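You operate a simulated robot arm through the tools that you are given. There is no shell and no other tool. Be economical: measure what you need, move in short steps, check, and stop when the job is done.

Carry out the task below with a simulated robot arm. There is one attempt and no reset: what you move stays moved.

JOB
Put things in order on the top of the beige drawer chest. At the end: the white glue pot from the top of the beige drawer chest stands where the black magnifier stood; the oil bottle (marked "AIR OIL") from the top of the beige drawer chest stands where the white glue pot stood; the small roller is on the purple board; the black magnifier stands where the small roller stood; the cream filter from the top of the beige drawer chest is on the brown carton (marked "PADS"); whatever was shut is shut again. Leave all else as you found it, and nothing knocked over.

It is judged by the outcome, as a careful person would: the job done as asked, and still so three seconds after it is handed in. It fails if anything else is knocked over, pushed out of place, dropped, spilled or broken.

ROBOT AND FRAMES
A 7-joint arm with a two-finger parallel gripper, fixed in place. Base frame: the origin is at the foot of the arm, x ahead of it, y to its left, z up; the work surface is at about z = 0. Units: m, rad, N and s.
With the tool pointing down near the work surface it reaches from about 0.22 to 0.58 m from the base axis. Its first joint turns from -1.152 to 1.152 rad. Payload 2.5 kg.
The TCP is the grasp point between the finger pads, 0.023 m short of the fingertips. In the tool frame z runs along the fingers and y along their closing line. The gripper opens to 0.094 m. The fingers are 0.038 m wide and 0.01 m thick; the gripper's body (0.054 by 0.096 m) begins 0.039 m behind the TCP.
Orientation is told as [roll, pitch, yaw] about the base's x, y, z axes, in that order, counted from this pose: with the fingers straight down and closing along the base's y, the tool's x points along the base's -x, its y along +y and its z along -z.

CONTROLS
- The arm moves only by the tool play_rows. Its argument "rows" is a list of rows, each a list of 3 entries, a list of its own where there are three numbers: the shift along the tool's x, y, z in m, then the turn, a rotation vector about the tool's x, y, z in rad, then the finger opening in m, from 0 to 0.094. In form: [[[tx, ty, tz], [ax, ay, az], fingers], ...]. A call has 1 to 12 rows; each row is the pose to reach, as a shift and turn from the pose commanded when the call began, along the tool's axes at that moment. Each row takes 0.2 s and may step no farther than 0.05 m and 0.15 rad from the row before; otherwise, or with a gripper value out of range, the whole call is refused. A pose out of reach is approached as far as the arm can. The call stops where the force on the tool passes 40 N (or 10 N more than at its start, if that is more) or the arm is blocked; 0.2 s more then pass. Each finger travels about 0.108 m/s and halts on what it meets, pressing with about 44 N; the grip force reading is that of the motor and also rises with nothing between the fingers. The clock runs only during rows and for 0.2 s after the last one: add rows that repeat a pose to give the fingers time. It gives the time, the measured TCP pose, the force on the tool (base axes), the opening and the grip force at its end, in the units of the frame above (readings bear some noise).
- Cameras (640 x 400 px; columns grow to the right, rows downward): "scene" is fixed at [0.1046, -0.3967, 0.5517]; the picture's right is [0.92, -0.39, 0.00], its down [-0.19, -0.45, -0.87] and it looks along [0.34, 0.80, -0.49] (base axes); focal length 267 px, centre (320, 200). "wrist" rides on the gripper at [-0.039, 0, -0.044] in the tool frame; the picture's right is [0.00, -1.00, 0.00], its down [0.97, 0.00, -0.24] and it looks along [0.24, 0.00, 0.97] (tool axes); focal length 218 px, centre (320, 200). There is no depth. A picture from a camera that has moved, and an enlarged one, comes with that camera's place and axes in the base frame and with its lens.
- camera(camera): a new picture of that camera. It takes no simulated time.
- enlarge(camera, box): a new picture of the part [left, top, right, bottom] of that camera's present view, enlarged. It takes no simulated time.
- sign_off(): hands the job in; it is judged then, once.

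Work in short steps. Places have to be worked out from the pictures, the camera data and where the tool is seen: move nearer, look again, correct. Check each grasp and each placing, and mend what went wrong. You have 120 turns and 84 pictures in all, those below and enlarged ones among them. Open the gripper and draw the arm clear of the work before you hand the job in, unless the task says otherwise; then end with one line.

The tools are called after "Call:" as name(argument=value, ...) on one line, values as JSON. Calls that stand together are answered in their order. play_rows: Moves the arm, as the interface text tells. Its arguments: {"type":"object","properties":{"rows":{"type":"array","items":{"type":"array"}}},"required":["rows"]} The other tools are called the same way: camera (camera) takes a picture; enlarge (camera, box) takes an enlarged picture of a part of a camera's view; sign_off () hands the job in.

At the start:

```text
time: 0.0
ee_pos: [0.3763, 0.0616, 0.3665]
orientation: [0.002, 0.0, 0.0]
ft_force: [0.5, 0.5, 0.5]
opening: 0.0941
grip_force: 0.0
```

scene: 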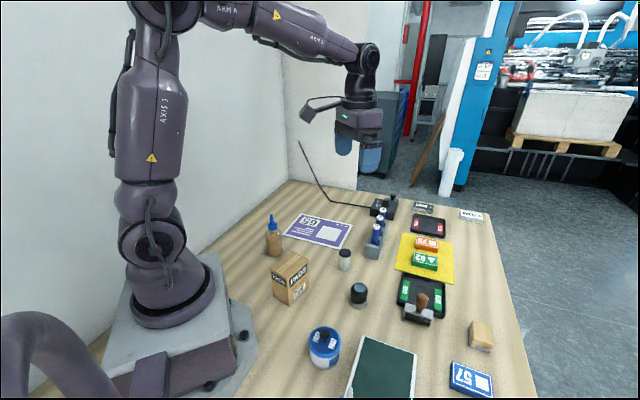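
wrist: 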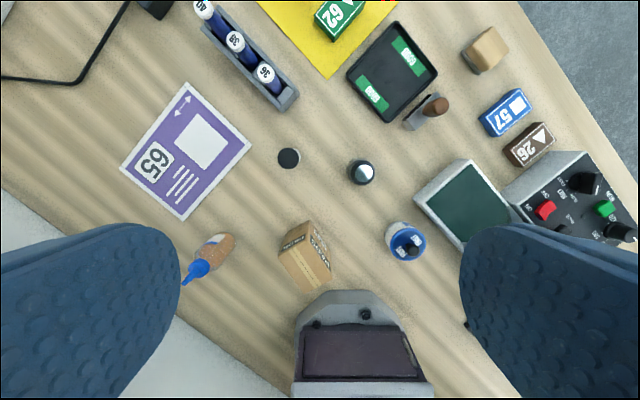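

I don't yet see a beige drawer chest, so I take enlarged views to identify things.

Call:
enlarge(camera="scene", box=[200, 180, 520, 400])

Call:
enlarge(camera="wrist", box=[100, 0, 640, 300])

```text
1.82 times, centred on (360, 290) of scene
camera zoom: at [0.1046, -0.3967, 0.5517], right [0.92, -0.39, 0.0], down [-0.19, -0.45, -0.87], along [0.34, 0.8, -0.49], focal length 485 px, centre (247, 36)
```

zoom: 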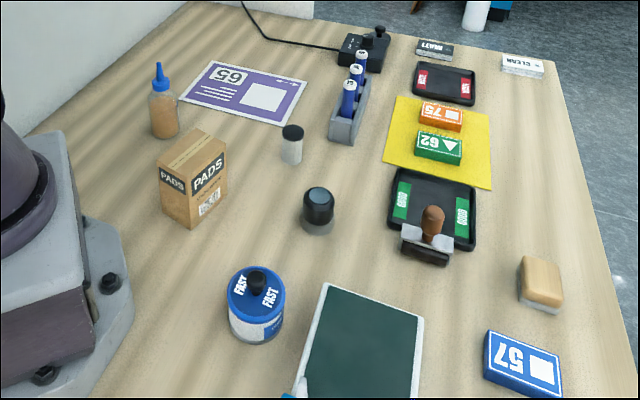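

```text
1.19 times, centred on (370, 150) of wrist
camera zoom: at [0.4153, 0.0628, 0.4125], right [0.0, -1.0, 0.0], down [-0.97, 0.0, 0.24], along [-0.24, 0.0, -0.97], focal length 259 px, centre (261, 259)
```

zoom: 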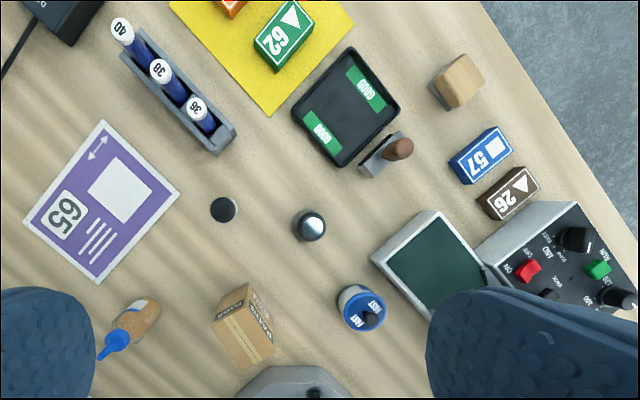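

The chest is out of view, so I tilt the tool to look towards -y.

Call:
play_rows(rows=[[[0, 0, -0.02], [0.15, 0, 0], 0.094], [[0, -0.03, -0.04], [0.3, 0, 0], 0.094], [[0, -0.06, -0.05], [0.45, 0, 0], 0.094], [[0, -0.09, -0.05], [0.6, 0, 0], 0.094], [[0, -0.1, -0.05], [0.7, 0, 0], 0.094]])

Call:
camera(camera="wrist")

```text
time: 1.2
ee_pos: [0.3779, -0.0413, 0.4175]
orientation: [-0.701, 0.0, 0.003]
ft_force: [0.4, 0.2, -0.3]
opening: 0.0939
grip_force: 0.1
```

```text
79 pictures are left
camera wrist: at [0.4172, -0.0102, 0.4525], right [0.0, -0.76, 0.65], down [-0.97, 0.15, 0.18], along [-0.24, -0.63, -0.74], focal length 218 px, centre (320, 200)
```

wrist: 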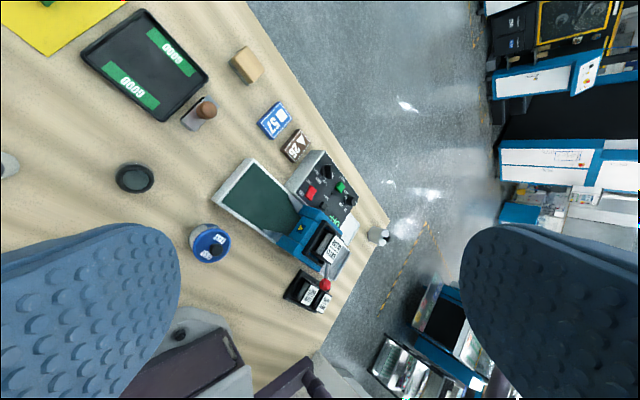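

No chest on the -y side; now I look towards +y.

Call:
play_rows(rows=[[[0, 0, 0], [-0.15, 0, 0], 0.094], [[0, 0, 0], [-0.3, 0, 0], 0.094], [[0, 0, 0], [-0.45, 0, 0], 0.094], [[0, 0, 0], [-0.6, 0, 0], 0.094], [[0, 0.03, 0], [-0.75, 0, 0], 0.094], [[0, 0.06, 0], [-0.9, 0, 0], 0.094], [[0, 0.09, 0], [-1.05, 0, 0], 0.094], [[0, 0.12, 0], [-1.2, 0, 0], 0.094], [[0, 0.12, 0], [-1.35, 0, 0], 0.094]])

Call:
camera(camera="wrist")

```text
time: 3.2
ee_pos: [0.3774, 0.0514, 0.3408]
orientation: [0.652, -0.003, 0.0]
ft_force: [0.5, 0.8, -0.3]
opening: 0.094
grip_force: 0.1
```

```text
78 pictures are left
camera wrist: at [0.4159, 0.0258, 0.3765], right [0.0, -0.79, -0.61], down [-0.97, -0.15, 0.19], along [-0.24, 0.59, -0.77], focal length 218 px, centre (320, 200)
```

wrist: 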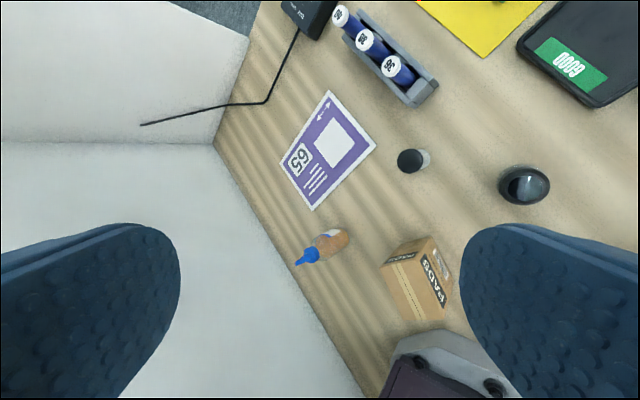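

No separate chest is seen; the bench itself may be the chest. I return upright and look closer at the individual items.

Call:
play_rows(rows=[[[0, 0, 0], [0.15, 0, 0], 0.094], [[0, 0, 0], [0.3, 0, 0], 0.094], [[0, 0, 0], [0.45, 0, 0], 0.094], [[0, 0, 0], [0.6, 0, 0], 0.094], [[0, 0, 0], [0.652, 0, 0], 0.094]])

Call:
enlarge(camera="scene", box=[260, 200, 390, 310])

Call:
enlarge(camera="scene", box=[290, 270, 500, 400])

Call:
camera(camera="scene")

```text
time: 4.4
ee_pos: [0.3764, 0.054, 0.3404]
orientation: [-0.003, -0.001, 0.001]
ft_force: [-0.3, -0.1, -0.3]
opening: 0.0938
grip_force: 0.1
```

```text
3.64 times, centred on (325, 255) of scene
camera zoom: at [0.1046, -0.3967, 0.5517], right [0.92, -0.39, 0.0], down [-0.19, -0.45, -0.87], along [0.34, 0.8, -0.49], focal length 970 px, centre (302, 0)
```

zoom: 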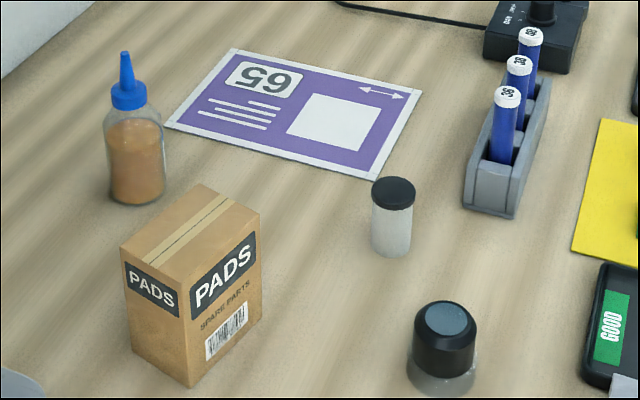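

```text
3.05 times, centred on (395, 335) of scene
camera zoom: at [0.1046, -0.3967, 0.5517], right [0.92, -0.39, 0.0], down [-0.19, -0.45, -0.87], along [0.34, 0.8, -0.49], focal length 813 px, centre (91, -211)
```

zoom: 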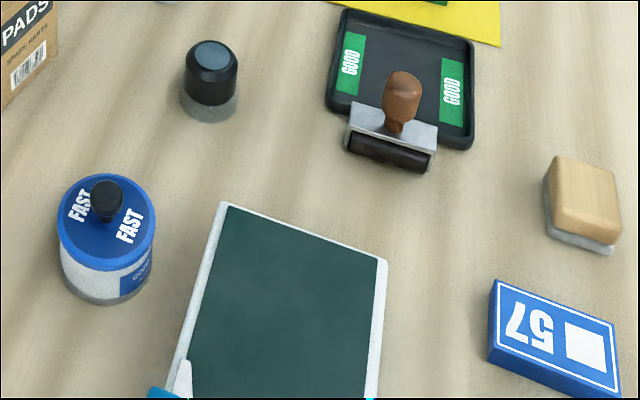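

```text
75 pictures are left
```

scene: 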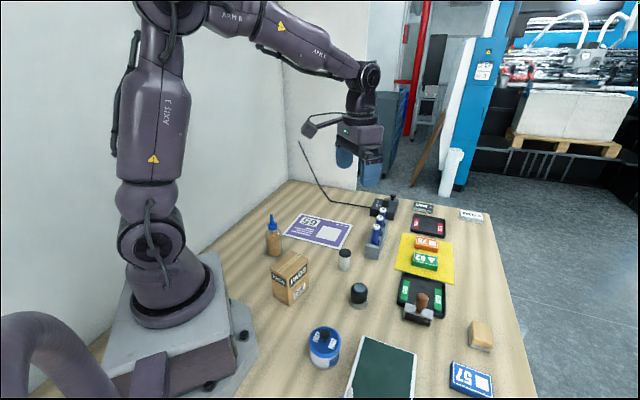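

I move over the -y side, high, to see the green-topped item and devices there.

Call:
play_rows(rows=[[[0, -0.04, -0.02], [0, 0, 0], 0.094], [[0, -0.08, -0.04], [0, 0, 0], 0.094], [[0, -0.12, -0.04], [0, 0, 0], 0.094], [[0, -0.16, -0.04], [0, 0, 0], 0.094], [[0.02, -0.2, -0.04], [0, 0, 0], 0.094], [[0.04, -0.24, -0.04], [0, 0, 0], 0.094], [[0.06, -0.28, -0.04], [0, 0, 0], 0.094]])

Call:
camera(camera="wrist")

```text
time: 6.0
ee_pos: [0.3185, -0.2305, 0.3815]
orientation: [-0.002, -0.001, 0.001]
ft_force: [-0.3, 0.3, 0.3]
opening: 0.094
grip_force: 0.1
```

```text
74 pictures are left
camera wrist: at [0.3573, -0.2291, 0.4259], right [0.0, -1.0, 0.0], down [-0.97, 0.0, 0.24], along [-0.24, 0.0, -0.97], focal length 218 px, centre (320, 200)
```

wrist: 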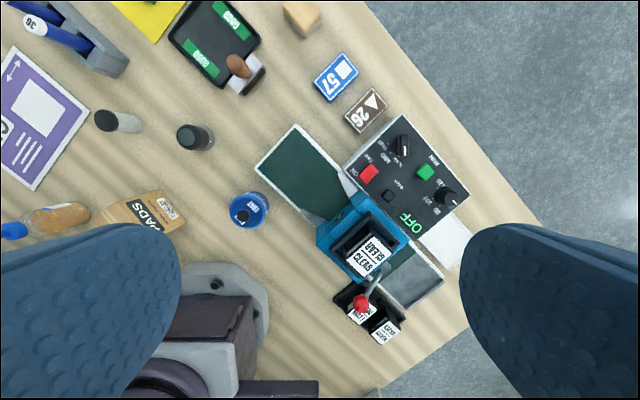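

The right side has only a machine. I'll take enlarged looks at the FAST pot, the bottle and the canister from here.

Call:
enlarge(camera="wrist", box=[0, 90, 280, 265])

Call:
enlarge(camera="scene", box=[300, 320, 350, 375])

Call:
enlarge(camera="wrist", box=[240, 100, 480, 360])

```text
2.29 times, centred on (140, 178) of wrist
camera zoom: at [0.3573, -0.2291, 0.4259], right [0.0, -1.0, 0.0], down [-0.97, 0.0, 0.24], along [-0.24, 0.0, -0.97], focal length 499 px, centre (731, 251)
```

zoom: 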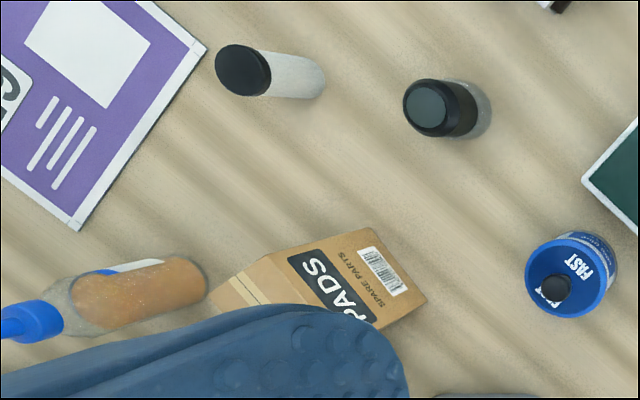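

```text
7.27 times, centred on (325, 348) of scene
camera zoom: at [0.1047, -0.3967, 0.5517], right [0.92, -0.39, 0.0], down [-0.19, -0.45, -0.87], along [0.34, 0.8, -0.49], focal length 1939 px, centre (284, -873)
```

zoom: 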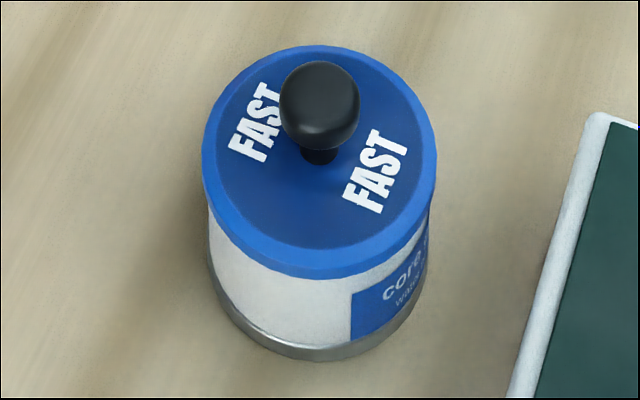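

```text
1.54 times, centred on (360, 230) of wrist
camera zoom: at [0.3573, -0.2291, 0.4259], right [0.0, -1.0, 0.0], down [-0.97, 0.0, 0.24], along [-0.24, 0.0, -0.97], focal length 336 px, centre (258, 154)
```

zoom: 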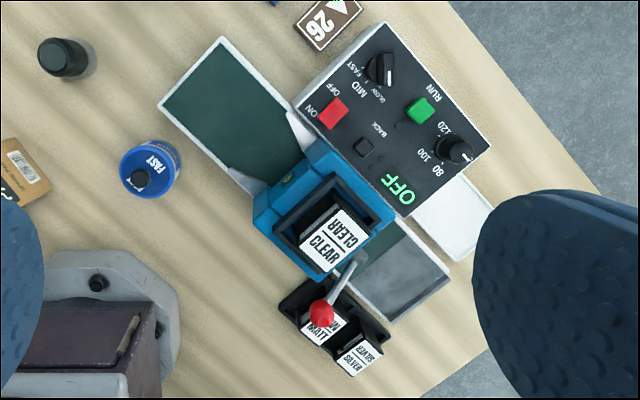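

Labels are not legible yet; I move closer and pitch the camera to view the FAST pot's label side and the roller/cream block.

Call:
play_rows(rows=[[[-0.03, 0.02, 0.02], [0, 0.1, 0], 0.094], [[-0.06, 0.04, 0.04], [0, 0.2, 0], 0.094], [[-0.09, 0.06, 0.06], [0, 0.3, 0], 0.094], [[-0.12, 0.06, 0.08], [0, 0.4, 0], 0.094], [[-0.14, 0.06, 0.1], [0, 0.5, 0], 0.094], [[-0.14, 0.06, 0.1], [0, 0.6, 0], 0.094]])

Call:
camera(camera="wrist")

```text
time: 7.4
ee_pos: [0.4573, -0.1656, 0.2809]
orientation: [-0.003, 0.6, -0.001]
ft_force: [0.0, 0.1, 0.5]
opening: 0.0938
grip_force: 0.1
```

```text
70 pictures are left
camera wrist: at [0.5141, -0.1656, 0.2966], right [0.0, -1.0, 0.0], down [-0.67, 0.0, 0.75], along [-0.75, 0.0, -0.67], focal length 218 px, centre (320, 200)
```

wrist: 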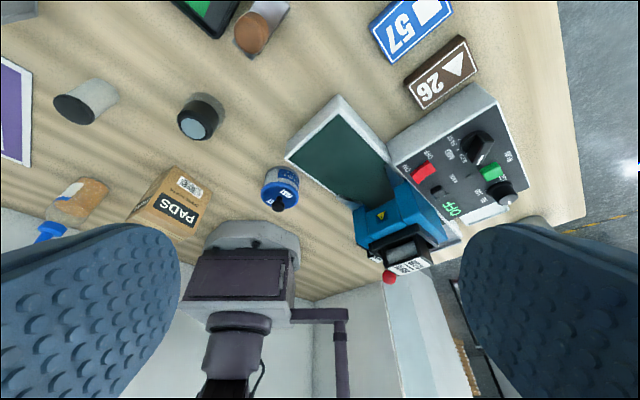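

Call:
enlarge(camera="wrist", box=[245, 150, 325, 220])

Call:
enlarge(camera="wrist", box=[20, 60, 220, 250])

```text
5.71 times, centred on (285, 185) of wrist
camera zoom: at [0.5141, -0.1656, 0.2966], right [0.0, -1.0, 0.0], down [-0.67, 0.0, 0.75], along [-0.75, 0.0, -0.67], focal length 1247 px, centre (520, 286)
```

zoom: 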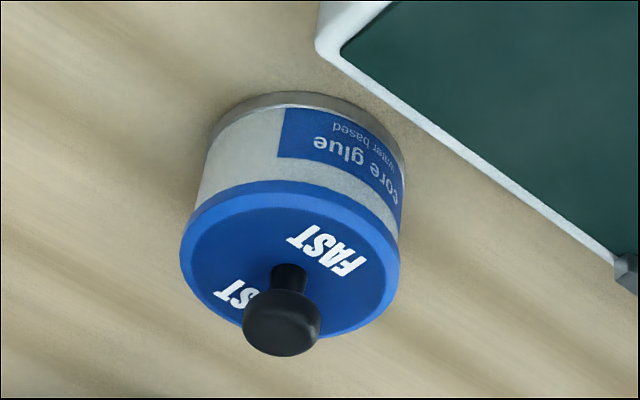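

```text
2.11 times, centred on (120, 155) of wrist
camera zoom: at [0.5141, -0.1656, 0.2966], right [0.0, -1.0, 0.0], down [-0.67, 0.0, 0.75], along [-0.75, 0.0, -0.67], focal length 460 px, centre (741, 295)
```

zoom: 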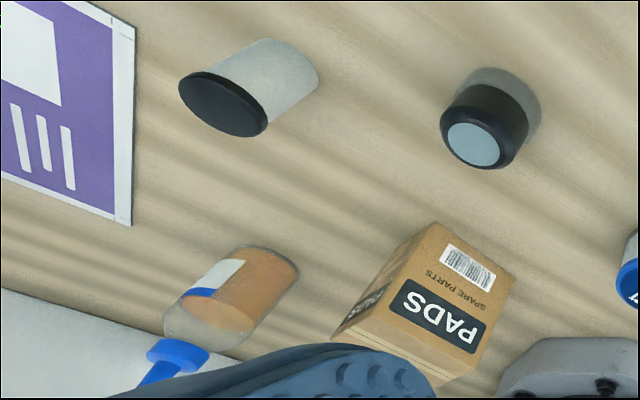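

The FAST pot is the glue pot. I look closer at the cream block, the roller and the wall side of the amber bottle.

Call:
enlarge(camera="scene", box=[455, 310, 505, 360])

Call:
play_rows(rows=[[[0, 0.045, 0], [0, 0, 0], 0.094], [[0, 0.09, 0], [0, 0, 0], 0.094], [[0, 0.135, 0], [0, 0, 0], 0.094], [[0, 0.18, 0], [0, 0, 0], 0.094], [[0, 0.225, 0], [0, 0, 0], 0.094], [[0, 0.27, 0], [0, 0, 0], 0.094], [[0, 0.315, 0], [0, 0, 0], 0.094], [[0, 0.35, 0], [0, 0, 0], 0.094]])

Call:
camera(camera="wrist")

```text
8.00 times, centred on (480, 335) of scene
camera zoom: at [0.1046, -0.3967, 0.5517], right [0.92, -0.39, 0.0], down [-0.19, -0.45, -0.87], along [0.34, 0.8, -0.49], focal length 2133 px, centre (-960, -880)
```

zoom: 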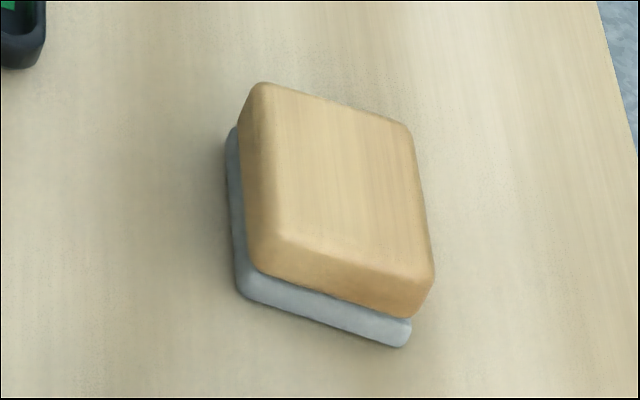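

```text
time: 9.2
ee_pos: [0.4533, 0.1854, 0.2793]
orientation: [0.0, 0.595, -0.002]
ft_force: [0.9, -0.7, 0.0]
opening: 0.0938
grip_force: 0.1
```

```text
66 pictures are left
camera wrist: at [0.5101, 0.1861, 0.2952], right [0.0, -1.0, 0.0], down [-0.67, 0.0, 0.74], along [-0.74, 0.0, -0.67], focal length 218 px, centre (320, 200)
```

wrist: 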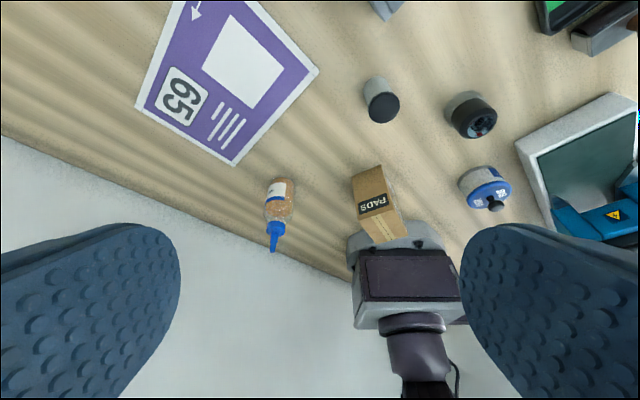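

Call:
enlarge(camera="wrist", box=[250, 165, 310, 260])

Call:
enlarge(camera="wrist", box=[350, 60, 520, 220])

```text
4.21 times, centred on (280, 212) of wrist
camera zoom: at [0.5101, 0.1861, 0.2952], right [0.0, -1.0, 0.0], down [-0.67, 0.0, 0.74], along [-0.74, 0.0, -0.67], focal length 919 px, centre (488, 147)
```

zoom: 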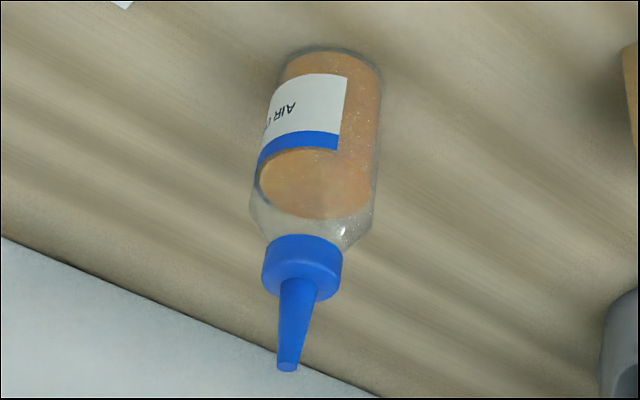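

```text
2.50 times, centred on (435, 140) of wrist
camera zoom: at [0.5101, 0.1861, 0.2952], right [0.0, -1.0, 0.0], down [-0.67, 0.0, 0.74], along [-0.74, 0.0, -0.67], focal length 546 px, centre (32, 350)
```

zoom: 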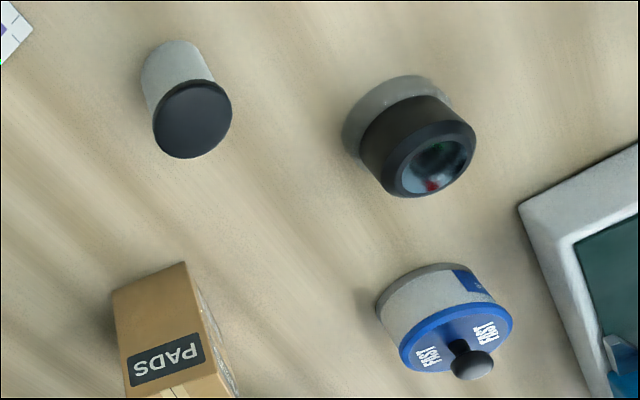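

The amber bottle is marked AIR OIL. The cream filter remains unclear, so I look at the far end of the bench.

Call:
enlarge(camera="scene", box=[350, 180, 500, 280])

Call:
play_rows(rows=[[[0, -0.045, -0.02], [0, -0.15, 0], 0.094], [[0, -0.09, -0.04], [0, -0.3, 0], 0.094], [[0, -0.135, -0.06], [0, -0.45, 0], 0.094], [[0, -0.18, -0.06], [0, -0.6, 0], 0.094], [[0.0, -0.225, -0.06], [0, -0.75, 0], 0.094], [[0.0, -0.225, -0.06], [0, -0.9, 0], 0.094], [[0.0, -0.225, -0.06], [0, -1.0, 0], 0.094]])

Call:
camera(camera="wrist")

```text
4.00 times, centred on (425, 230) of scene
camera zoom: at [0.1046, -0.3967, 0.5517], right [0.92, -0.39, 0.0], down [-0.19, -0.45, -0.87], along [0.34, 0.8, -0.49], focal length 1066 px, centre (-100, 80)
```

zoom: 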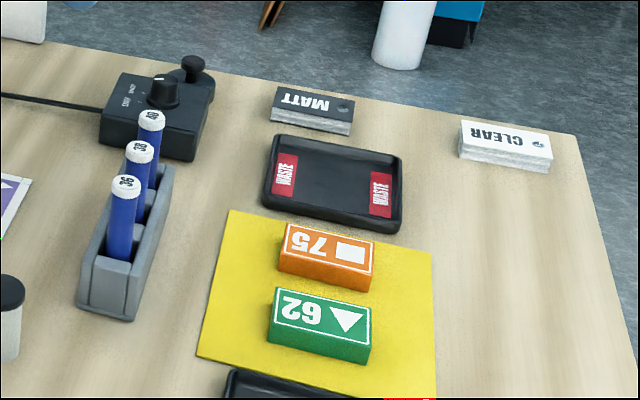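

```text
time: 10.8
ee_pos: [0.4902, -0.0427, 0.3294]
orientation: [-0.002, -0.401, 0.002]
ft_force: [0.5, -0.2, 0.1]
opening: 0.0941
grip_force: 0.1
```

```text
62 pictures are left
camera wrist: at [0.5078, -0.0417, 0.387], right [0.0, -1.0, 0.0], down [-0.99, 0.0, -0.16], along [0.16, 0.0, -0.99], focal length 218 px, centre (320, 200)
```

wrist: 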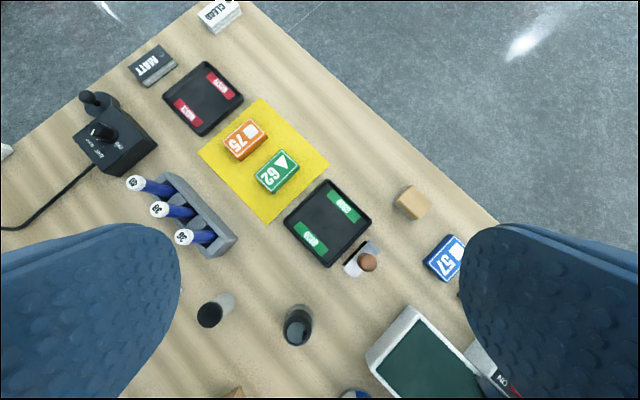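

Something white shows at the far-left corner; I go look there.

Call:
play_rows(rows=[[[0, 0.045, 0], [0, -0.0, 0], 0.094], [[0, 0.09, 0], [0, 0, 0], 0.094], [[0, 0.135, 0], [-0.1, -0.0, 0], 0.094], [[0, 0.18, 0], [-0.2, -0.0, 0], 0.094], [[0.0, 0.225, 0], [-0.3, -0.0, 0], 0.094], [[0.0, 0.25, 0], [-0.4, -0.0, 0], 0.094]])

Call:
camera(camera="wrist")

```text
time: 12.2
ee_pos: [0.4892, 0.2068, 0.3332]
orientation: [0.4, -0.402, 0.003]
ft_force: [-0.4, -0.2, -0.6]
opening: 0.0941
grip_force: 0.1
```

```text
61 pictures are left
camera wrist: at [0.5096, 0.1912, 0.3859], right [0.15, -0.92, -0.36], down [-0.98, -0.09, -0.17], along [0.13, 0.38, -0.92], focal length 218 px, centre (320, 200)
```

wrist: 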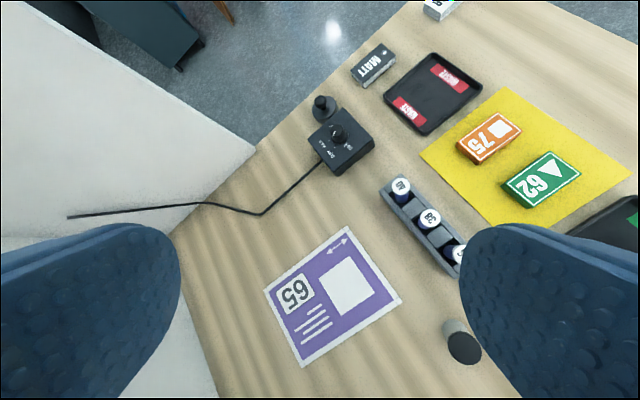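

No chest there either: everything stands on this bench. To decide between canister and tan block as the cream filter, I take tight views.

Call:
enlarge(camera="scene", box=[325, 240, 365, 280])

Call:
enlarge(camera="wrist", box=[420, 300, 500, 380])

```text
10.00 times, centred on (345, 260) of scene
camera zoom: at [0.1046, -0.3967, 0.5517], right [0.92, -0.39, 0.0], down [-0.19, -0.45, -0.87], along [0.34, 0.8, -0.49], focal length 2666 px, centre (70, -400)
```

zoom: 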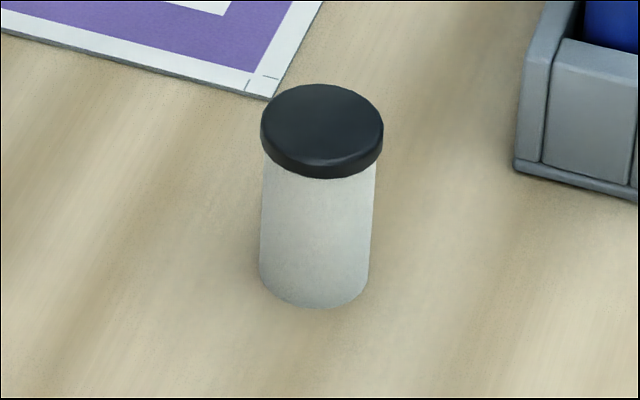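

```text
5.00 times, centred on (460, 340) of wrist
camera zoom: at [0.5096, 0.1912, 0.3859], right [0.15, -0.92, -0.36], down [-0.98, -0.09, -0.17], along [0.13, 0.38, -0.92], focal length 1091 px, centre (-380, -500)
```

zoom: 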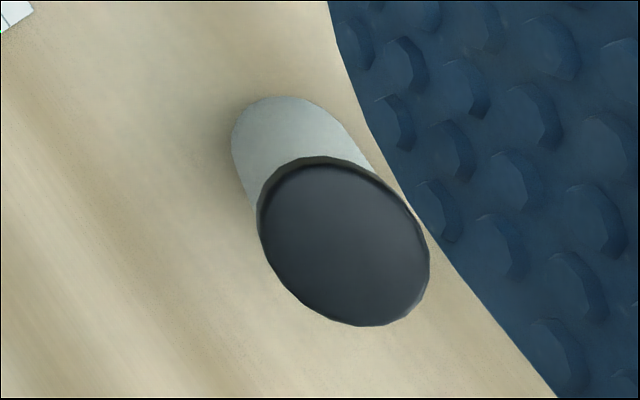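

I take the off-white cylinder with black cap (an air filter element) as the filter; the tan block looks like a wood sanding block. I straighten the tool first.

Call:
play_rows(rows=[[[0, 0, 0], [0.099, 0.099, 0.02], 0.094], [[0, 0, 0], [0.198, 0.198, 0.04], 0.094], [[0, 0, 0], [0.296, 0.296, 0.06], 0.094], [[0, 0, 0], [0.395, 0.395, 0.08], 0.094], [[0, 0, 0], [0.395, 0.395, 0.08], 0.094]])

```text
time: 13.4
ee_pos: [0.4894, 0.2079, 0.3301]
orientation: [-0.002, 0.0, 0.0]
ft_force: [0.3, 0.1, -0.3]
opening: 0.0942
grip_force: 0.0
```

I move above the canister's estimated spot (0.398, 0.111) and look.

Call:
play_rows(rows=[[[0.025, -0.025, 0.02], [0, 0, 0], 0.094], [[0.05, -0.05, 0.04], [0, 0, 0], 0.094], [[0.07, -0.07, 0.07], [0, 0, 0], 0.094], [[0.09, -0.09, 0.1], [0, 0, 0], 0.094], [[0.09, -0.097, 0.13], [0, 0, 0], 0.094], [[0.09, -0.097, 0.15], [0, 0, 0], 0.094], [[0.09, -0.097, 0.15], [0, 0, 0], 0.094]])

Call:
camera(camera="wrist")

```text
time: 15.0
ee_pos: [0.3983, 0.1099, 0.1786]
orientation: [-0.003, 0.001, 0.001]
ft_force: [0.3, -0.2, -0.1]
opening: 0.0939
grip_force: 0.0
```

```text
58 pictures are left
camera wrist: at [0.4372, 0.1115, 0.2236], right [0.0, -1.0, 0.0], down [-0.97, 0.0, 0.24], along [-0.24, 0.0, -0.97], focal length 218 px, centre (320, 200)
```

wrist: 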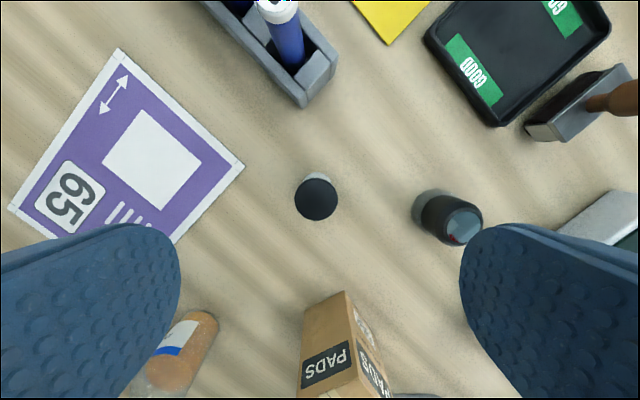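

The canister's cap is at about (0.395, 0.114), height 0.05. I descend, then close.

Call:
play_rows(rows=[[[0.004, 0.003, 0.04], [0, 0, 0], 0.094], [[0.004, 0.003, 0.08], [0, 0, 0], 0.094], [[0.004, 0.003, 0.115], [0, 0, 0], 0.094], [[0.004, 0.003, 0.143], [0, 0, 0], 0.094], [[0.004, 0.003, 0.143], [0, 0, 0], 0.06], [[0.004, 0.003, 0.143], [0, 0, 0], 0.03], [[0.004, 0.003, 0.143], [0, 0, 0], 0.02], [[0.004, 0.003, 0.143], [0, 0, 0], 0.02]])

```text
time: 16.8
ee_pos: [0.3973, 0.1145, 0.0383]
orientation: [-0.001, 0.001, 0.0]
ft_force: [-0.1, -0.7, 0.1]
opening: 0.0326
grip_force: 43.5
```

Gripped (opening 0.033). I lift and move to near the carton, then look.

Call:
play_rows(rows=[[[0, 0, -0.02], [0, 0, 0], 0.02], [[0, 0, -0.06], [0, 0, 0], 0.02], [[0, 0, -0.11], [0, 0, 0], 0.02], [[0, 0, -0.16], [0, 0, 0], 0.02], [[0.04, -0.01, -0.17], [0, 0, 0], 0.02], [[0.08, -0.02, -0.17], [0, 0, 0], 0.02], [[0.12, -0.03, -0.17], [0, 0, 0], 0.02], [[0.12, -0.03, -0.17], [0, 0, 0], 0.02]])

Call:
camera(camera="wrist")

Call:
camera(camera="scene")

```text
time: 18.6
ee_pos: [0.2757, 0.0827, 0.205]
orientation: [-0.002, 0.0, 0.003]
ft_force: [0.5, 0.0, 0.1]
opening: 0.0323
grip_force: 44.0
```

```text
57 pictures are left
camera wrist: at [0.3149, 0.0837, 0.2508], right [0.0, -1.0, 0.0], down [-0.97, 0.0, 0.24], along [-0.24, 0.0, -0.97], focal length 218 px, centre (320, 200)
```

wrist: 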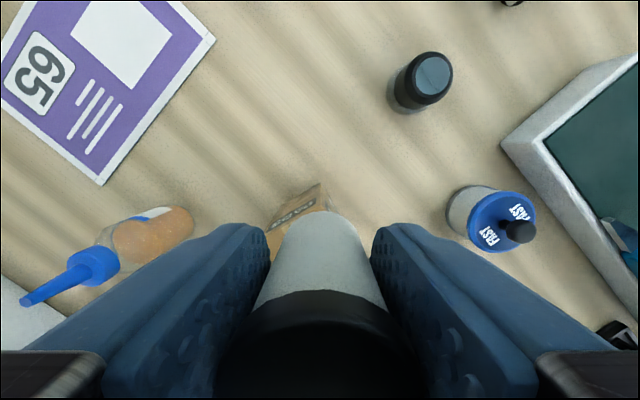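

```text
56 pictures are left
```

scene: 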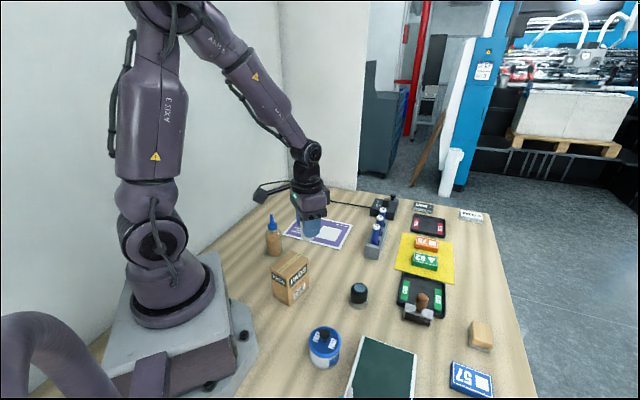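

Carton top centre works out at about (0.225, 0.0845), height ~0.096. I move over it and lower to just above.

Call:
play_rows(rows=[[[0.025, 0, 0], [0, 0, 0], 0.02], [[0.05, 0, 0], [0, 0, 0], 0.02], [[0.05, 0, 0.03], [0, 0, 0], 0.02], [[0.05, 0, 0.055], [0, 0, 0], 0.02], [[0.05, 0, 0.062], [0, 0, 0], 0.02]])

Call:
enlarge(camera="scene", box=[240, 200, 360, 310])

```text
time: 19.8
ee_pos: [0.2248, 0.0834, 0.1427]
orientation: [-0.004, -0.001, -0.001]
ft_force: [0.5, -0.1, -1.0]
opening: 0.0325
grip_force: 43.9
```

```text
3.64 times, centred on (300, 255) of scene
camera zoom: at [0.1046, -0.3967, 0.5517], right [0.92, -0.39, 0.0], down [-0.19, -0.45, -0.87], along [0.34, 0.8, -0.49], focal length 970 px, centre (393, 0)
```

zoom: 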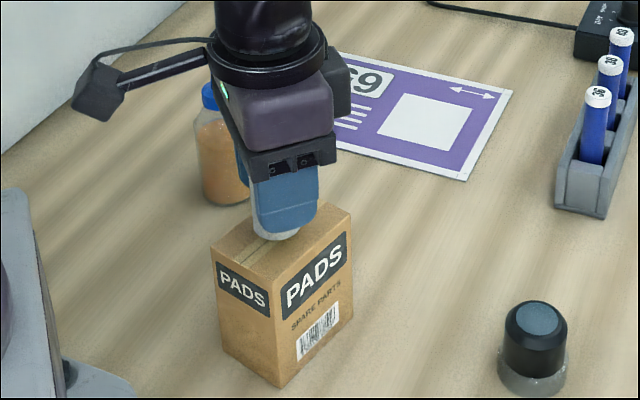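

Well centred. I lower in small steps until contact.

Call:
play_rows(rows=[[[0, 0, 0.002], [0, 0, 0], 0.02], [[0, 0, 0.004], [0, 0, 0], 0.02], [[0, 0, 0.006], [0, 0, 0], 0.02]])

```text
time: 20.6
ee_pos: [0.2257, 0.0838, 0.1387]
orientation: [-0.003, 0.0, 0.001]
ft_force: [-0.2, 0.4, 0.5]
opening: 0.0322
grip_force: 43.9
```

Call:
play_rows(rows=[[[0, 0, 0.001], [0, 0, 0], 0.02], [[0, 0, 0.002], [0, 0, 0], 0.02]])

Call:
enlarge(camera="scene", box=[270, 235, 320, 275])

```text
time: 21.2
ee_pos: [0.2257, 0.0842, 0.1381]
orientation: [-0.001, 0.0, 0.001]
ft_force: [-2.8, -1.7, 13.8]
opening: 0.0325
grip_force: 44.1
```

```text
10.00 times, centred on (295, 255) of scene
camera zoom: at [0.1046, -0.3968, 0.5517], right [0.92, -0.39, 0.0], down [-0.19, -0.45, -0.87], along [0.34, 0.8, -0.49], focal length 2666 px, centre (570, -350)
```

zoom: 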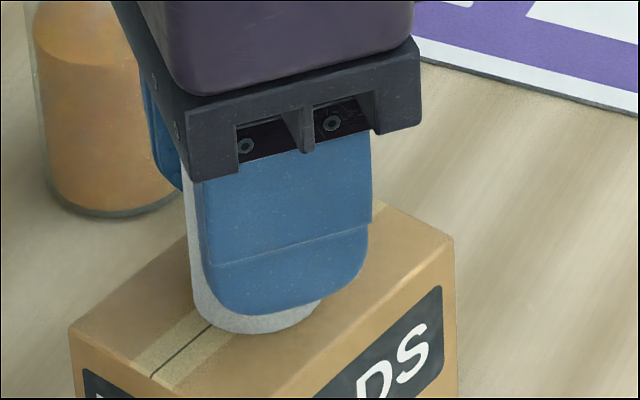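

Contact made (14 N). I relieve 1 mm, open, and rise straight up.

Call:
play_rows(rows=[[[0, 0, -0.001], [0, 0, 0], 0.034], [[0, 0, -0.001], [0, 0, 0], 0.05], [[0, 0, -0.001], [0, 0, 0], 0.08], [[0, 0, -0.001], [0, 0, 0], 0.08], [[0, 0, -0.03], [0, 0, 0], 0.08], [[0, 0, -0.07], [0, 0, 0], 0.08], [[0, 0, -0.1], [0, 0, 0], 0.08]])

Call:
enlarge(camera="scene", box=[240, 200, 360, 310])

```text
time: 22.8
ee_pos: [0.2267, 0.0824, 0.2363]
orientation: [-0.005, 0.002, 0.0]
ft_force: [-0.4, 0.5, 0.7]
opening: 0.0799
grip_force: 0.1
```

```text
3.64 times, centred on (300, 255) of scene
camera zoom: at [0.1047, -0.3967, 0.5517], right [0.92, -0.39, 0.0], down [-0.19, -0.45, -0.87], along [0.34, 0.8, -0.49], focal length 970 px, centre (393, 0)
```

zoom: 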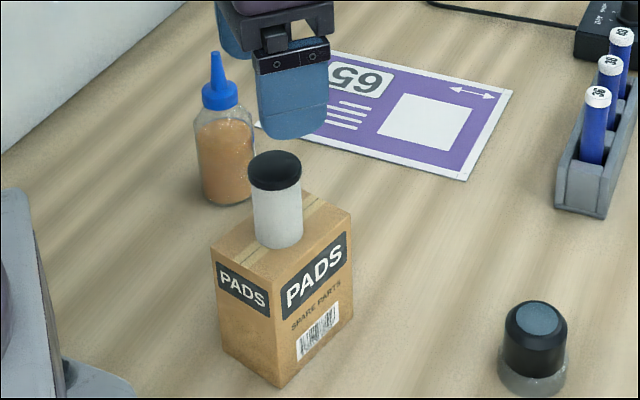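

The filter stands on the carton. Next I go above the roller and look.

Call:
play_rows(rows=[[[-0.035, -0.03, 0], [0, 0, 0], 0.094], [[-0.07, -0.06, 0], [0, 0, 0], 0.094], [[-0.105, -0.09, 0], [0, 0, 0], 0.094], [[-0.14, -0.12, 0], [0, 0, 0], 0.094], [[-0.175, -0.15, 0], [0, 0, 0], 0.094], [[-0.21, -0.18, 0], [0, 0, 0], 0.094], [[-0.245, -0.195, 0.02], [0, 0, 0], 0.094], [[-0.245, -0.195, 0.02], [0, 0, 0], 0.094]])

Call:
camera(camera="wrist")

Call:
enlarge(camera="scene", box=[395, 270, 455, 335])

```text
time: 24.6
ee_pos: [0.4728, -0.1094, 0.2176]
orientation: [-0.001, 0.001, 0.0]
ft_force: [-0.5, -0.7, -0.4]
opening: 0.0939
grip_force: 0.0
```

```text
52 pictures are left
camera wrist: at [0.5115, -0.1085, 0.2622], right [0.0, -1.0, 0.0], down [-0.97, 0.0, 0.24], along [-0.24, 0.0, -0.97], focal length 218 px, centre (320, 200)
```

wrist: 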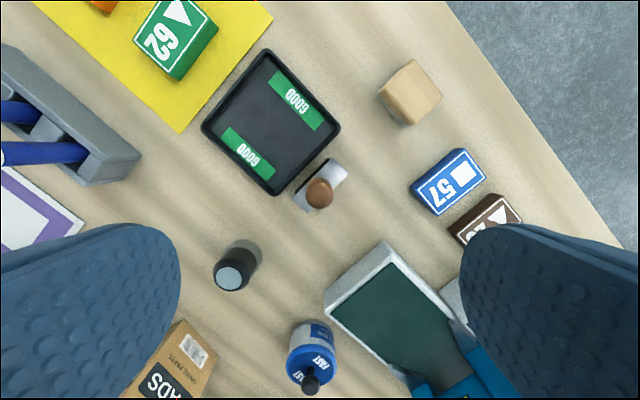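

```text
6.15 times, centred on (425, 302) of scene
camera zoom: at [0.1047, -0.3968, 0.5517], right [0.92, -0.39, 0.0], down [-0.19, -0.45, -0.87], along [0.34, 0.8, -0.49], focal length 1641 px, centre (-326, -431)
```

zoom: 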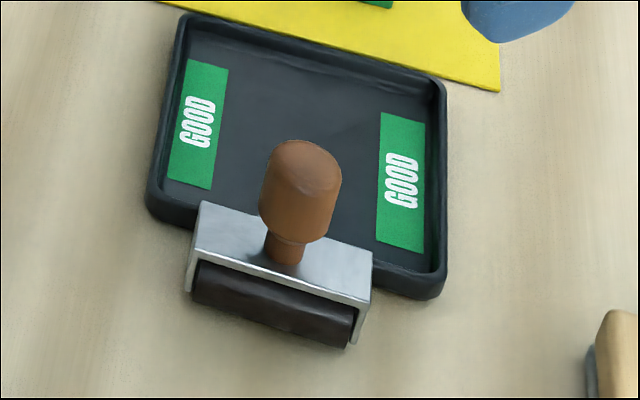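

The roller handle is at about (0.471, -0.110), top at z≈0.085. I descend to grip the handle at z≈0.066.

Call:
play_rows(rows=[[[0.001, 0.001, 0.04], [0, 0, 0], 0.08], [[0.001, 0.001, 0.08], [0, 0, 0], 0.08], [[0.001, 0.001, 0.12], [0, 0, 0], 0.08], [[0.001, 0.001, 0.15], [0, 0, 0], 0.08], [[0.001, 0.001, 0.15], [0, 0, 0], 0.05], [[0.001, 0.001, 0.15], [0, 0, 0], 0.03], [[0.001, 0.001, 0.15], [0, 0, 0], 0.01], [[0.001, 0.001, 0.15], [0, 0, 0], 0.01]])

Call:
enlarge(camera="scene", box=[385, 260, 465, 335])

```text
time: 26.4
ee_pos: [0.4705, -0.1071, 0.0679]
orientation: [0.0, 0.0, 0.002]
ft_force: [0.5, 0.3, 0.1]
opening: 0.0241
grip_force: 43.8
```

```text
5.33 times, centred on (425, 298) of scene
camera zoom: at [0.1047, -0.3967, 0.5517], right [0.92, -0.39, 0.0], down [-0.19, -0.45, -0.87], along [0.34, 0.8, -0.49], focal length 1422 px, centre (-240, -320)
```

zoom: 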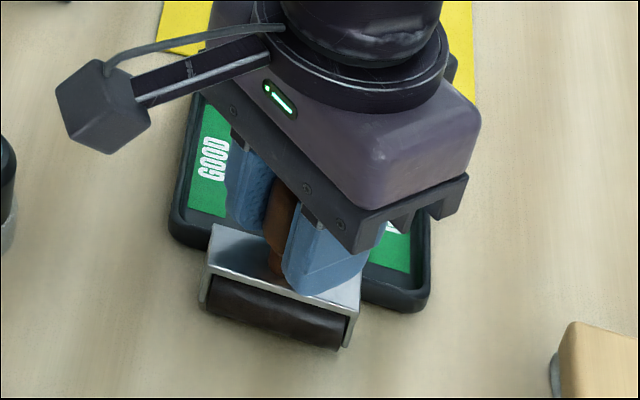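

Gripped. I lift and carry at height to over the purple board.

Call:
play_rows(rows=[[[0, 0, -0.02], [0, 0, 0], 0.01], [[0, 0, -0.06], [0, 0, 0], 0.01], [[0, 0, -0.11], [0, 0, 0], 0.01], [[0.005, 0.03, -0.14], [0, 0, 0], 0.01], [[0.02, 0.07, -0.15], [0, 0, 0], 0.01], [[0.03, 0.11, -0.15], [0, 0, 0], 0.01], [[0.04, 0.155, -0.15], [0, 0, 0], 0.01], [[0.05, 0.2, -0.15], [0, 0, 0], 0.01], [[0.06, 0.245, -0.15], [0, 0, 0], 0.01], [[0.07, 0.29, -0.15], [0, 0, 0], 0.01], [[0.07, 0.335, -0.15], [0, 0, 0], 0.01], [[0.07, 0.36, -0.15], [0, 0, 0], 0.01]])

Call:
camera(camera="wrist")

```text
time: 29.0
ee_pos: [0.401, 0.2518, 0.2142]
orientation: [-0.003, 0.0, 0.0]
ft_force: [0.7, 0.0, -4.1]
opening: 0.0238
grip_force: 43.9
```

```text
49 pictures are left
camera wrist: at [0.44, 0.2523, 0.2595], right [0.0, -1.0, 0.0], down [-0.97, 0.0, 0.24], along [-0.24, 0.0, -0.97], focal length 218 px, centre (320, 200)
```

wrist: 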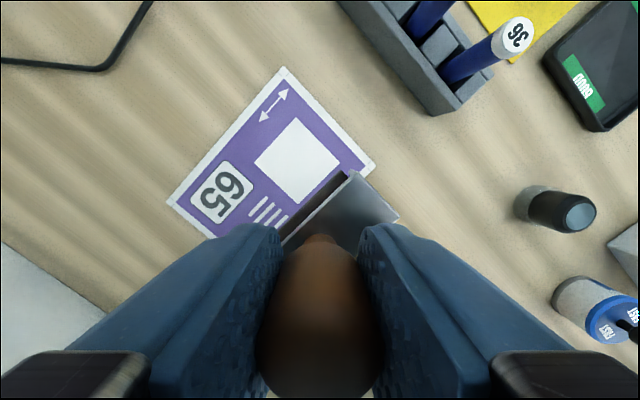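

The board centre is at about (0.397, 0.313). I move over (0.397, 0.308) and descend to just above the board.

Call:
play_rows(rows=[[[0.004, 0.03, 0], [0, 0, 0], 0.01], [[0.004, 0.056, 0], [0, 0, 0], 0.01], [[0.004, 0.056, 0.04], [0, 0, 0], 0.01], [[0.004, 0.056, 0.08], [0, 0, 0], 0.01], [[0.004, 0.056, 0.12], [0, 0, 0], 0.01], [[0.004, 0.056, 0.138], [0, 0, 0], 0.01], [[0.004, 0.056, 0.138], [0, 0, 0], 0.01]])

Call:
enlarge(camera="scene", box=[270, 180, 370, 260])

```text
time: 30.6
ee_pos: [0.3951, 0.3054, 0.0787]
orientation: [-0.001, -0.001, 0.001]
ft_force: [0.4, -0.1, -1.7]
opening: 0.0241
grip_force: 44.2
```

```text
5.00 times, centred on (320, 220) of scene
camera zoom: at [0.1047, -0.3967, 0.5517], right [0.92, -0.39, 0.0], down [-0.19, -0.45, -0.87], along [0.34, 0.8, -0.49], focal length 1333 px, centre (320, 100)
```

zoom: 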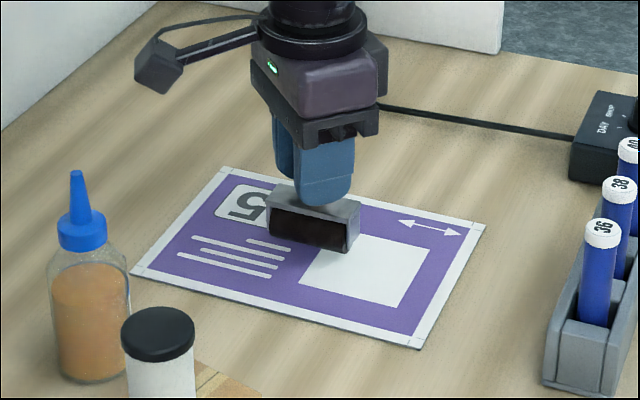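

Over the board; I lower in 2 mm steps.

Call:
play_rows(rows=[[[0, 0, 0.002], [0, 0, 0], 0.01], [[0, 0, 0.004], [0, 0, 0], 0.01], [[0, 0, 0.006], [0, 0, 0], 0.01]])

```text
time: 31.4
ee_pos: [0.3951, 0.3063, 0.0733]
orientation: [-0.001, -0.001, 0.0]
ft_force: [-0.6, -0.3, -1.8]
opening: 0.0239
grip_force: 43.6
```

Call:
play_rows(rows=[[[0, 0, 0.001], [0, 0, 0], 0.01], [[0, 0, 0.002], [0, 0, 0], 0.01], [[0, 0, 0.003], [0, 0, 0], 0.01]])

```text
time: 32.2
ee_pos: [0.3987, 0.3074, 0.0704]
orientation: [-0.001, -0.003, 0.0]
ft_force: [-1.9, -0.4, 7.0]
opening: 0.024
grip_force: 43.8
```

Contact with the board (7 N). I open gently and rise.

Call:
play_rows(rows=[[[0, 0, 0], [0, 0, 0], 0.026], [[0, 0, 0], [0, 0, 0], 0.045], [[0, 0, 0], [0, 0, 0], 0.07], [[0, 0, 0], [0, 0, 0], 0.07], [[0, 0, -0.02], [0, 0, 0], 0.07], [[0, 0, -0.06], [0, 0, 0], 0.07], [[0, 0, -0.11], [0, 0, 0], 0.07], [[0, 0, -0.14], [0, 0, 0], 0.07]])

Call:
enlarge(camera="scene", box=[270, 180, 370, 260])

```text
time: 34.0
ee_pos: [0.3936, 0.3062, 0.2097]
orientation: [-0.005, 0.0, 0.001]
ft_force: [-0.3, 0.5, -0.5]
opening: 0.0697
grip_force: 0.2
```

```text
5.00 times, centred on (320, 220) of scene
camera zoom: at [0.1046, -0.3967, 0.5517], right [0.92, -0.39, 0.0], down [-0.19, -0.45, -0.87], along [0.34, 0.8, -0.49], focal length 1333 px, centre (320, 100)
```

zoom: 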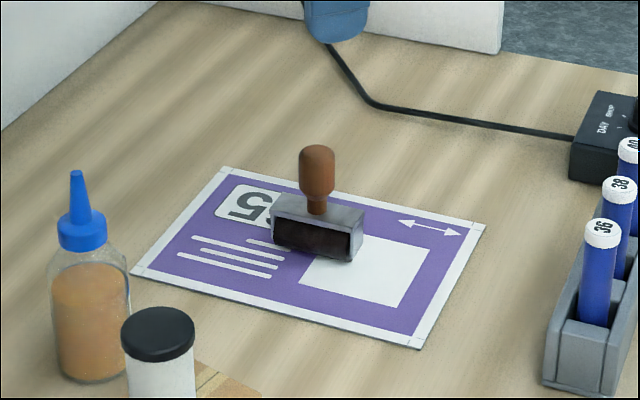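

The roller stands on the board. Now I travel to above the magnifier, yawing -45° so the fingers later stay parallel to the tray edge.

Call:
play_rows(rows=[[[0.005, -0.03, -0.02], [0, 0, -0.1], 0.094], [[0.01, -0.075, -0.02], [0, 0, -0.2], 0.094], [[0.015, -0.12, -0.02], [0, 0, -0.3], 0.094], [[0.02, -0.165, -0.02], [0, 0, -0.4], 0.094], [[0.021, -0.21, -0.02], [0, 0, -0.5], 0.094], [[0.021, -0.255, -0.02], [0, 0, -0.6], 0.094], [[0.021, -0.295, 0], [0, 0, -0.7], 0.094], [[0.021, -0.32, 0.02], [0, 0, -0.785], 0.094], [[0.021, -0.32, 0.02], [0, 0, -0.785], 0.094]])

Call:
camera(camera="wrist")

```text
time: 36.0
ee_pos: [0.3738, -0.0136, 0.1876]
orientation: [-0.002, 0.0, 0.787]
ft_force: [0.3, 0.5, -0.5]
opening: 0.0942
grip_force: 0.0
```

```text
46 pictures are left
camera wrist: at [0.4019, 0.0141, 0.231], right [0.71, -0.71, 0.0], down [-0.69, -0.69, 0.24], along [-0.17, -0.17, -0.97], focal length 218 px, centre (320, 200)
```

wrist: 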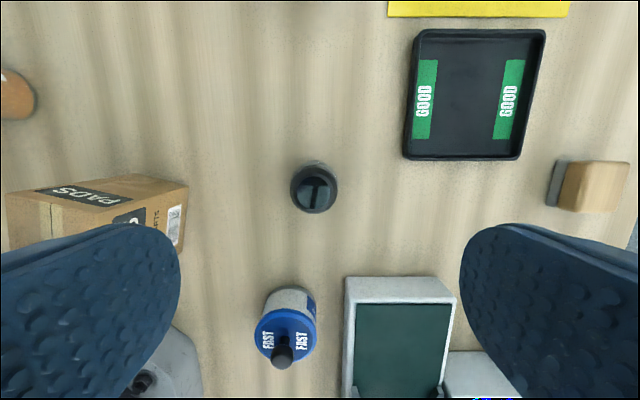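

Magnifier centre ≈ (0.3735, -0.0115). I descend and grip.

Call:
play_rows(rows=[[[-0.001, 0.002, 0.04], [0, 0, 0], 0.094], [[-0.001, 0.002, 0.08], [0, 0, 0], 0.094], [[-0.001, 0.002, 0.12], [0, 0, 0], 0.094], [[-0.001, 0.002, 0.148], [0, 0, 0], 0.094], [[-0.001, 0.002, 0.148], [0, 0, 0], 0.07], [[-0.001, 0.002, 0.148], [0, 0, 0], 0.045], [[-0.001, 0.002, 0.148], [0, 0, 0], 0.025], [[-0.001, 0.002, 0.148], [0, 0, 0], 0.025]])

Call:
enlarge(camera="scene", box=[320, 250, 400, 320])

```text
time: 37.8
ee_pos: [0.3743, -0.0118, 0.0409]
orientation: [-0.002, 0.002, 0.785]
ft_force: [-0.4, -0.5, 0.3]
opening: 0.0407
grip_force: 43.7
```

```text
5.71 times, centred on (360, 285) of scene
camera zoom: at [0.1046, -0.3967, 0.5517], right [0.92, -0.39, 0.0], down [-0.19, -0.45, -0.87], along [0.34, 0.8, -0.49], focal length 1524 px, centre (91, -286)
```

zoom: 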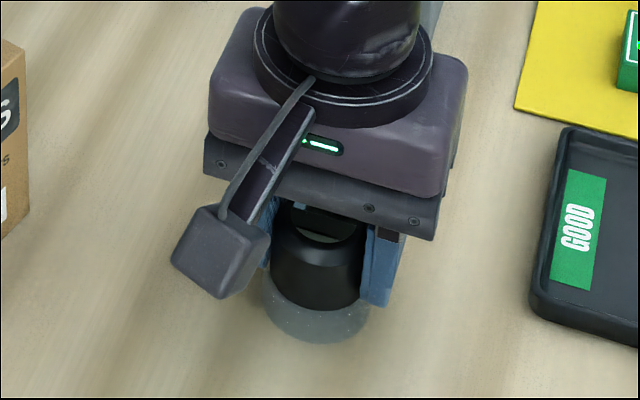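

Gripped on the black part (0.041). I lift and carry along to the roller's old spot (0.471, -0.109).

Call:
play_rows(rows=[[[0, 0, -0.02], [0, 0, 0], 0.025], [[0, 0, -0.05], [0, 0, 0], 0.025], [[0, -0.045, -0.06], [0, 0, 0], 0.025], [[0, -0.09, -0.06], [0, 0, 0], 0.025], [[0, -0.1375, -0.06], [0, 0, 0], 0.025], [[0, -0.1375, -0.04], [0, 0, 0], 0.025], [[0, -0.1375, -0.015], [0, 0, 0], 0.025], [[0, -0.1375, -0.015], [0, 0, 0], 0.025]])

Call:
enlarge(camera="scene", box=[380, 260, 470, 335])

Call:
camera(camera="wrist")

```text
time: 39.6
ee_pos: [0.4732, -0.1109, 0.0564]
orientation: [-0.003, 0.002, 0.783]
ft_force: [-0.3, -0.2, -0.4]
opening: 0.0405
grip_force: 43.7
```

```text
5.33 times, centred on (425, 298) of scene
camera zoom: at [0.1046, -0.3967, 0.5517], right [0.92, -0.39, 0.0], down [-0.19, -0.45, -0.87], along [0.34, 0.8, -0.49], focal length 1422 px, centre (-240, -320)
```

zoom: 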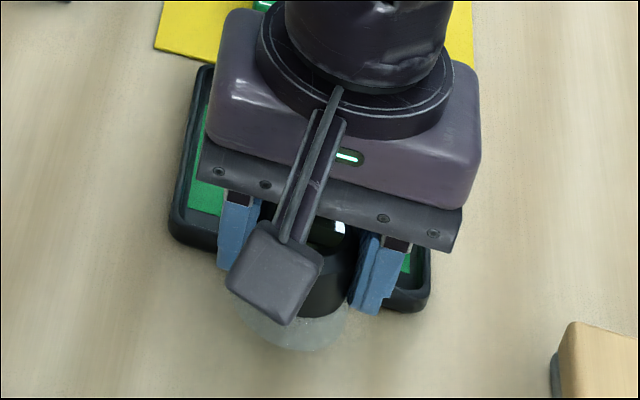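

```text
43 pictures are left
camera wrist: at [0.5001, -0.0822, 0.102], right [0.71, -0.71, 0.0], down [-0.69, -0.69, 0.24], along [-0.17, -0.17, -0.97], focal length 218 px, centre (320, 200)
```

wrist: 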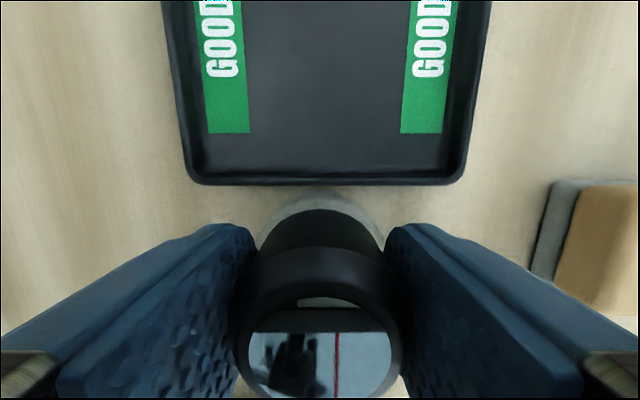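

There is a gap to the tray. I lower to the bench in small steps.

Call:
play_rows(rows=[[[0, 0, 0.006], [0, 0, 0], 0.025], [[0, 0, 0.011], [0, 0, 0], 0.025], [[0, 0, 0.013], [0, 0, 0], 0.025], [[0, 0, 0.0145], [0, 0, 0], 0.025], [[0, 0, 0.0155], [0, 0, 0], 0.025]])

```text
time: 40.8
ee_pos: [0.4727, -0.1107, 0.042]
orientation: [-0.002, 0.001, 0.784]
ft_force: [0.1, 0.2, -0.3]
opening: 0.0408
grip_force: 43.6
```

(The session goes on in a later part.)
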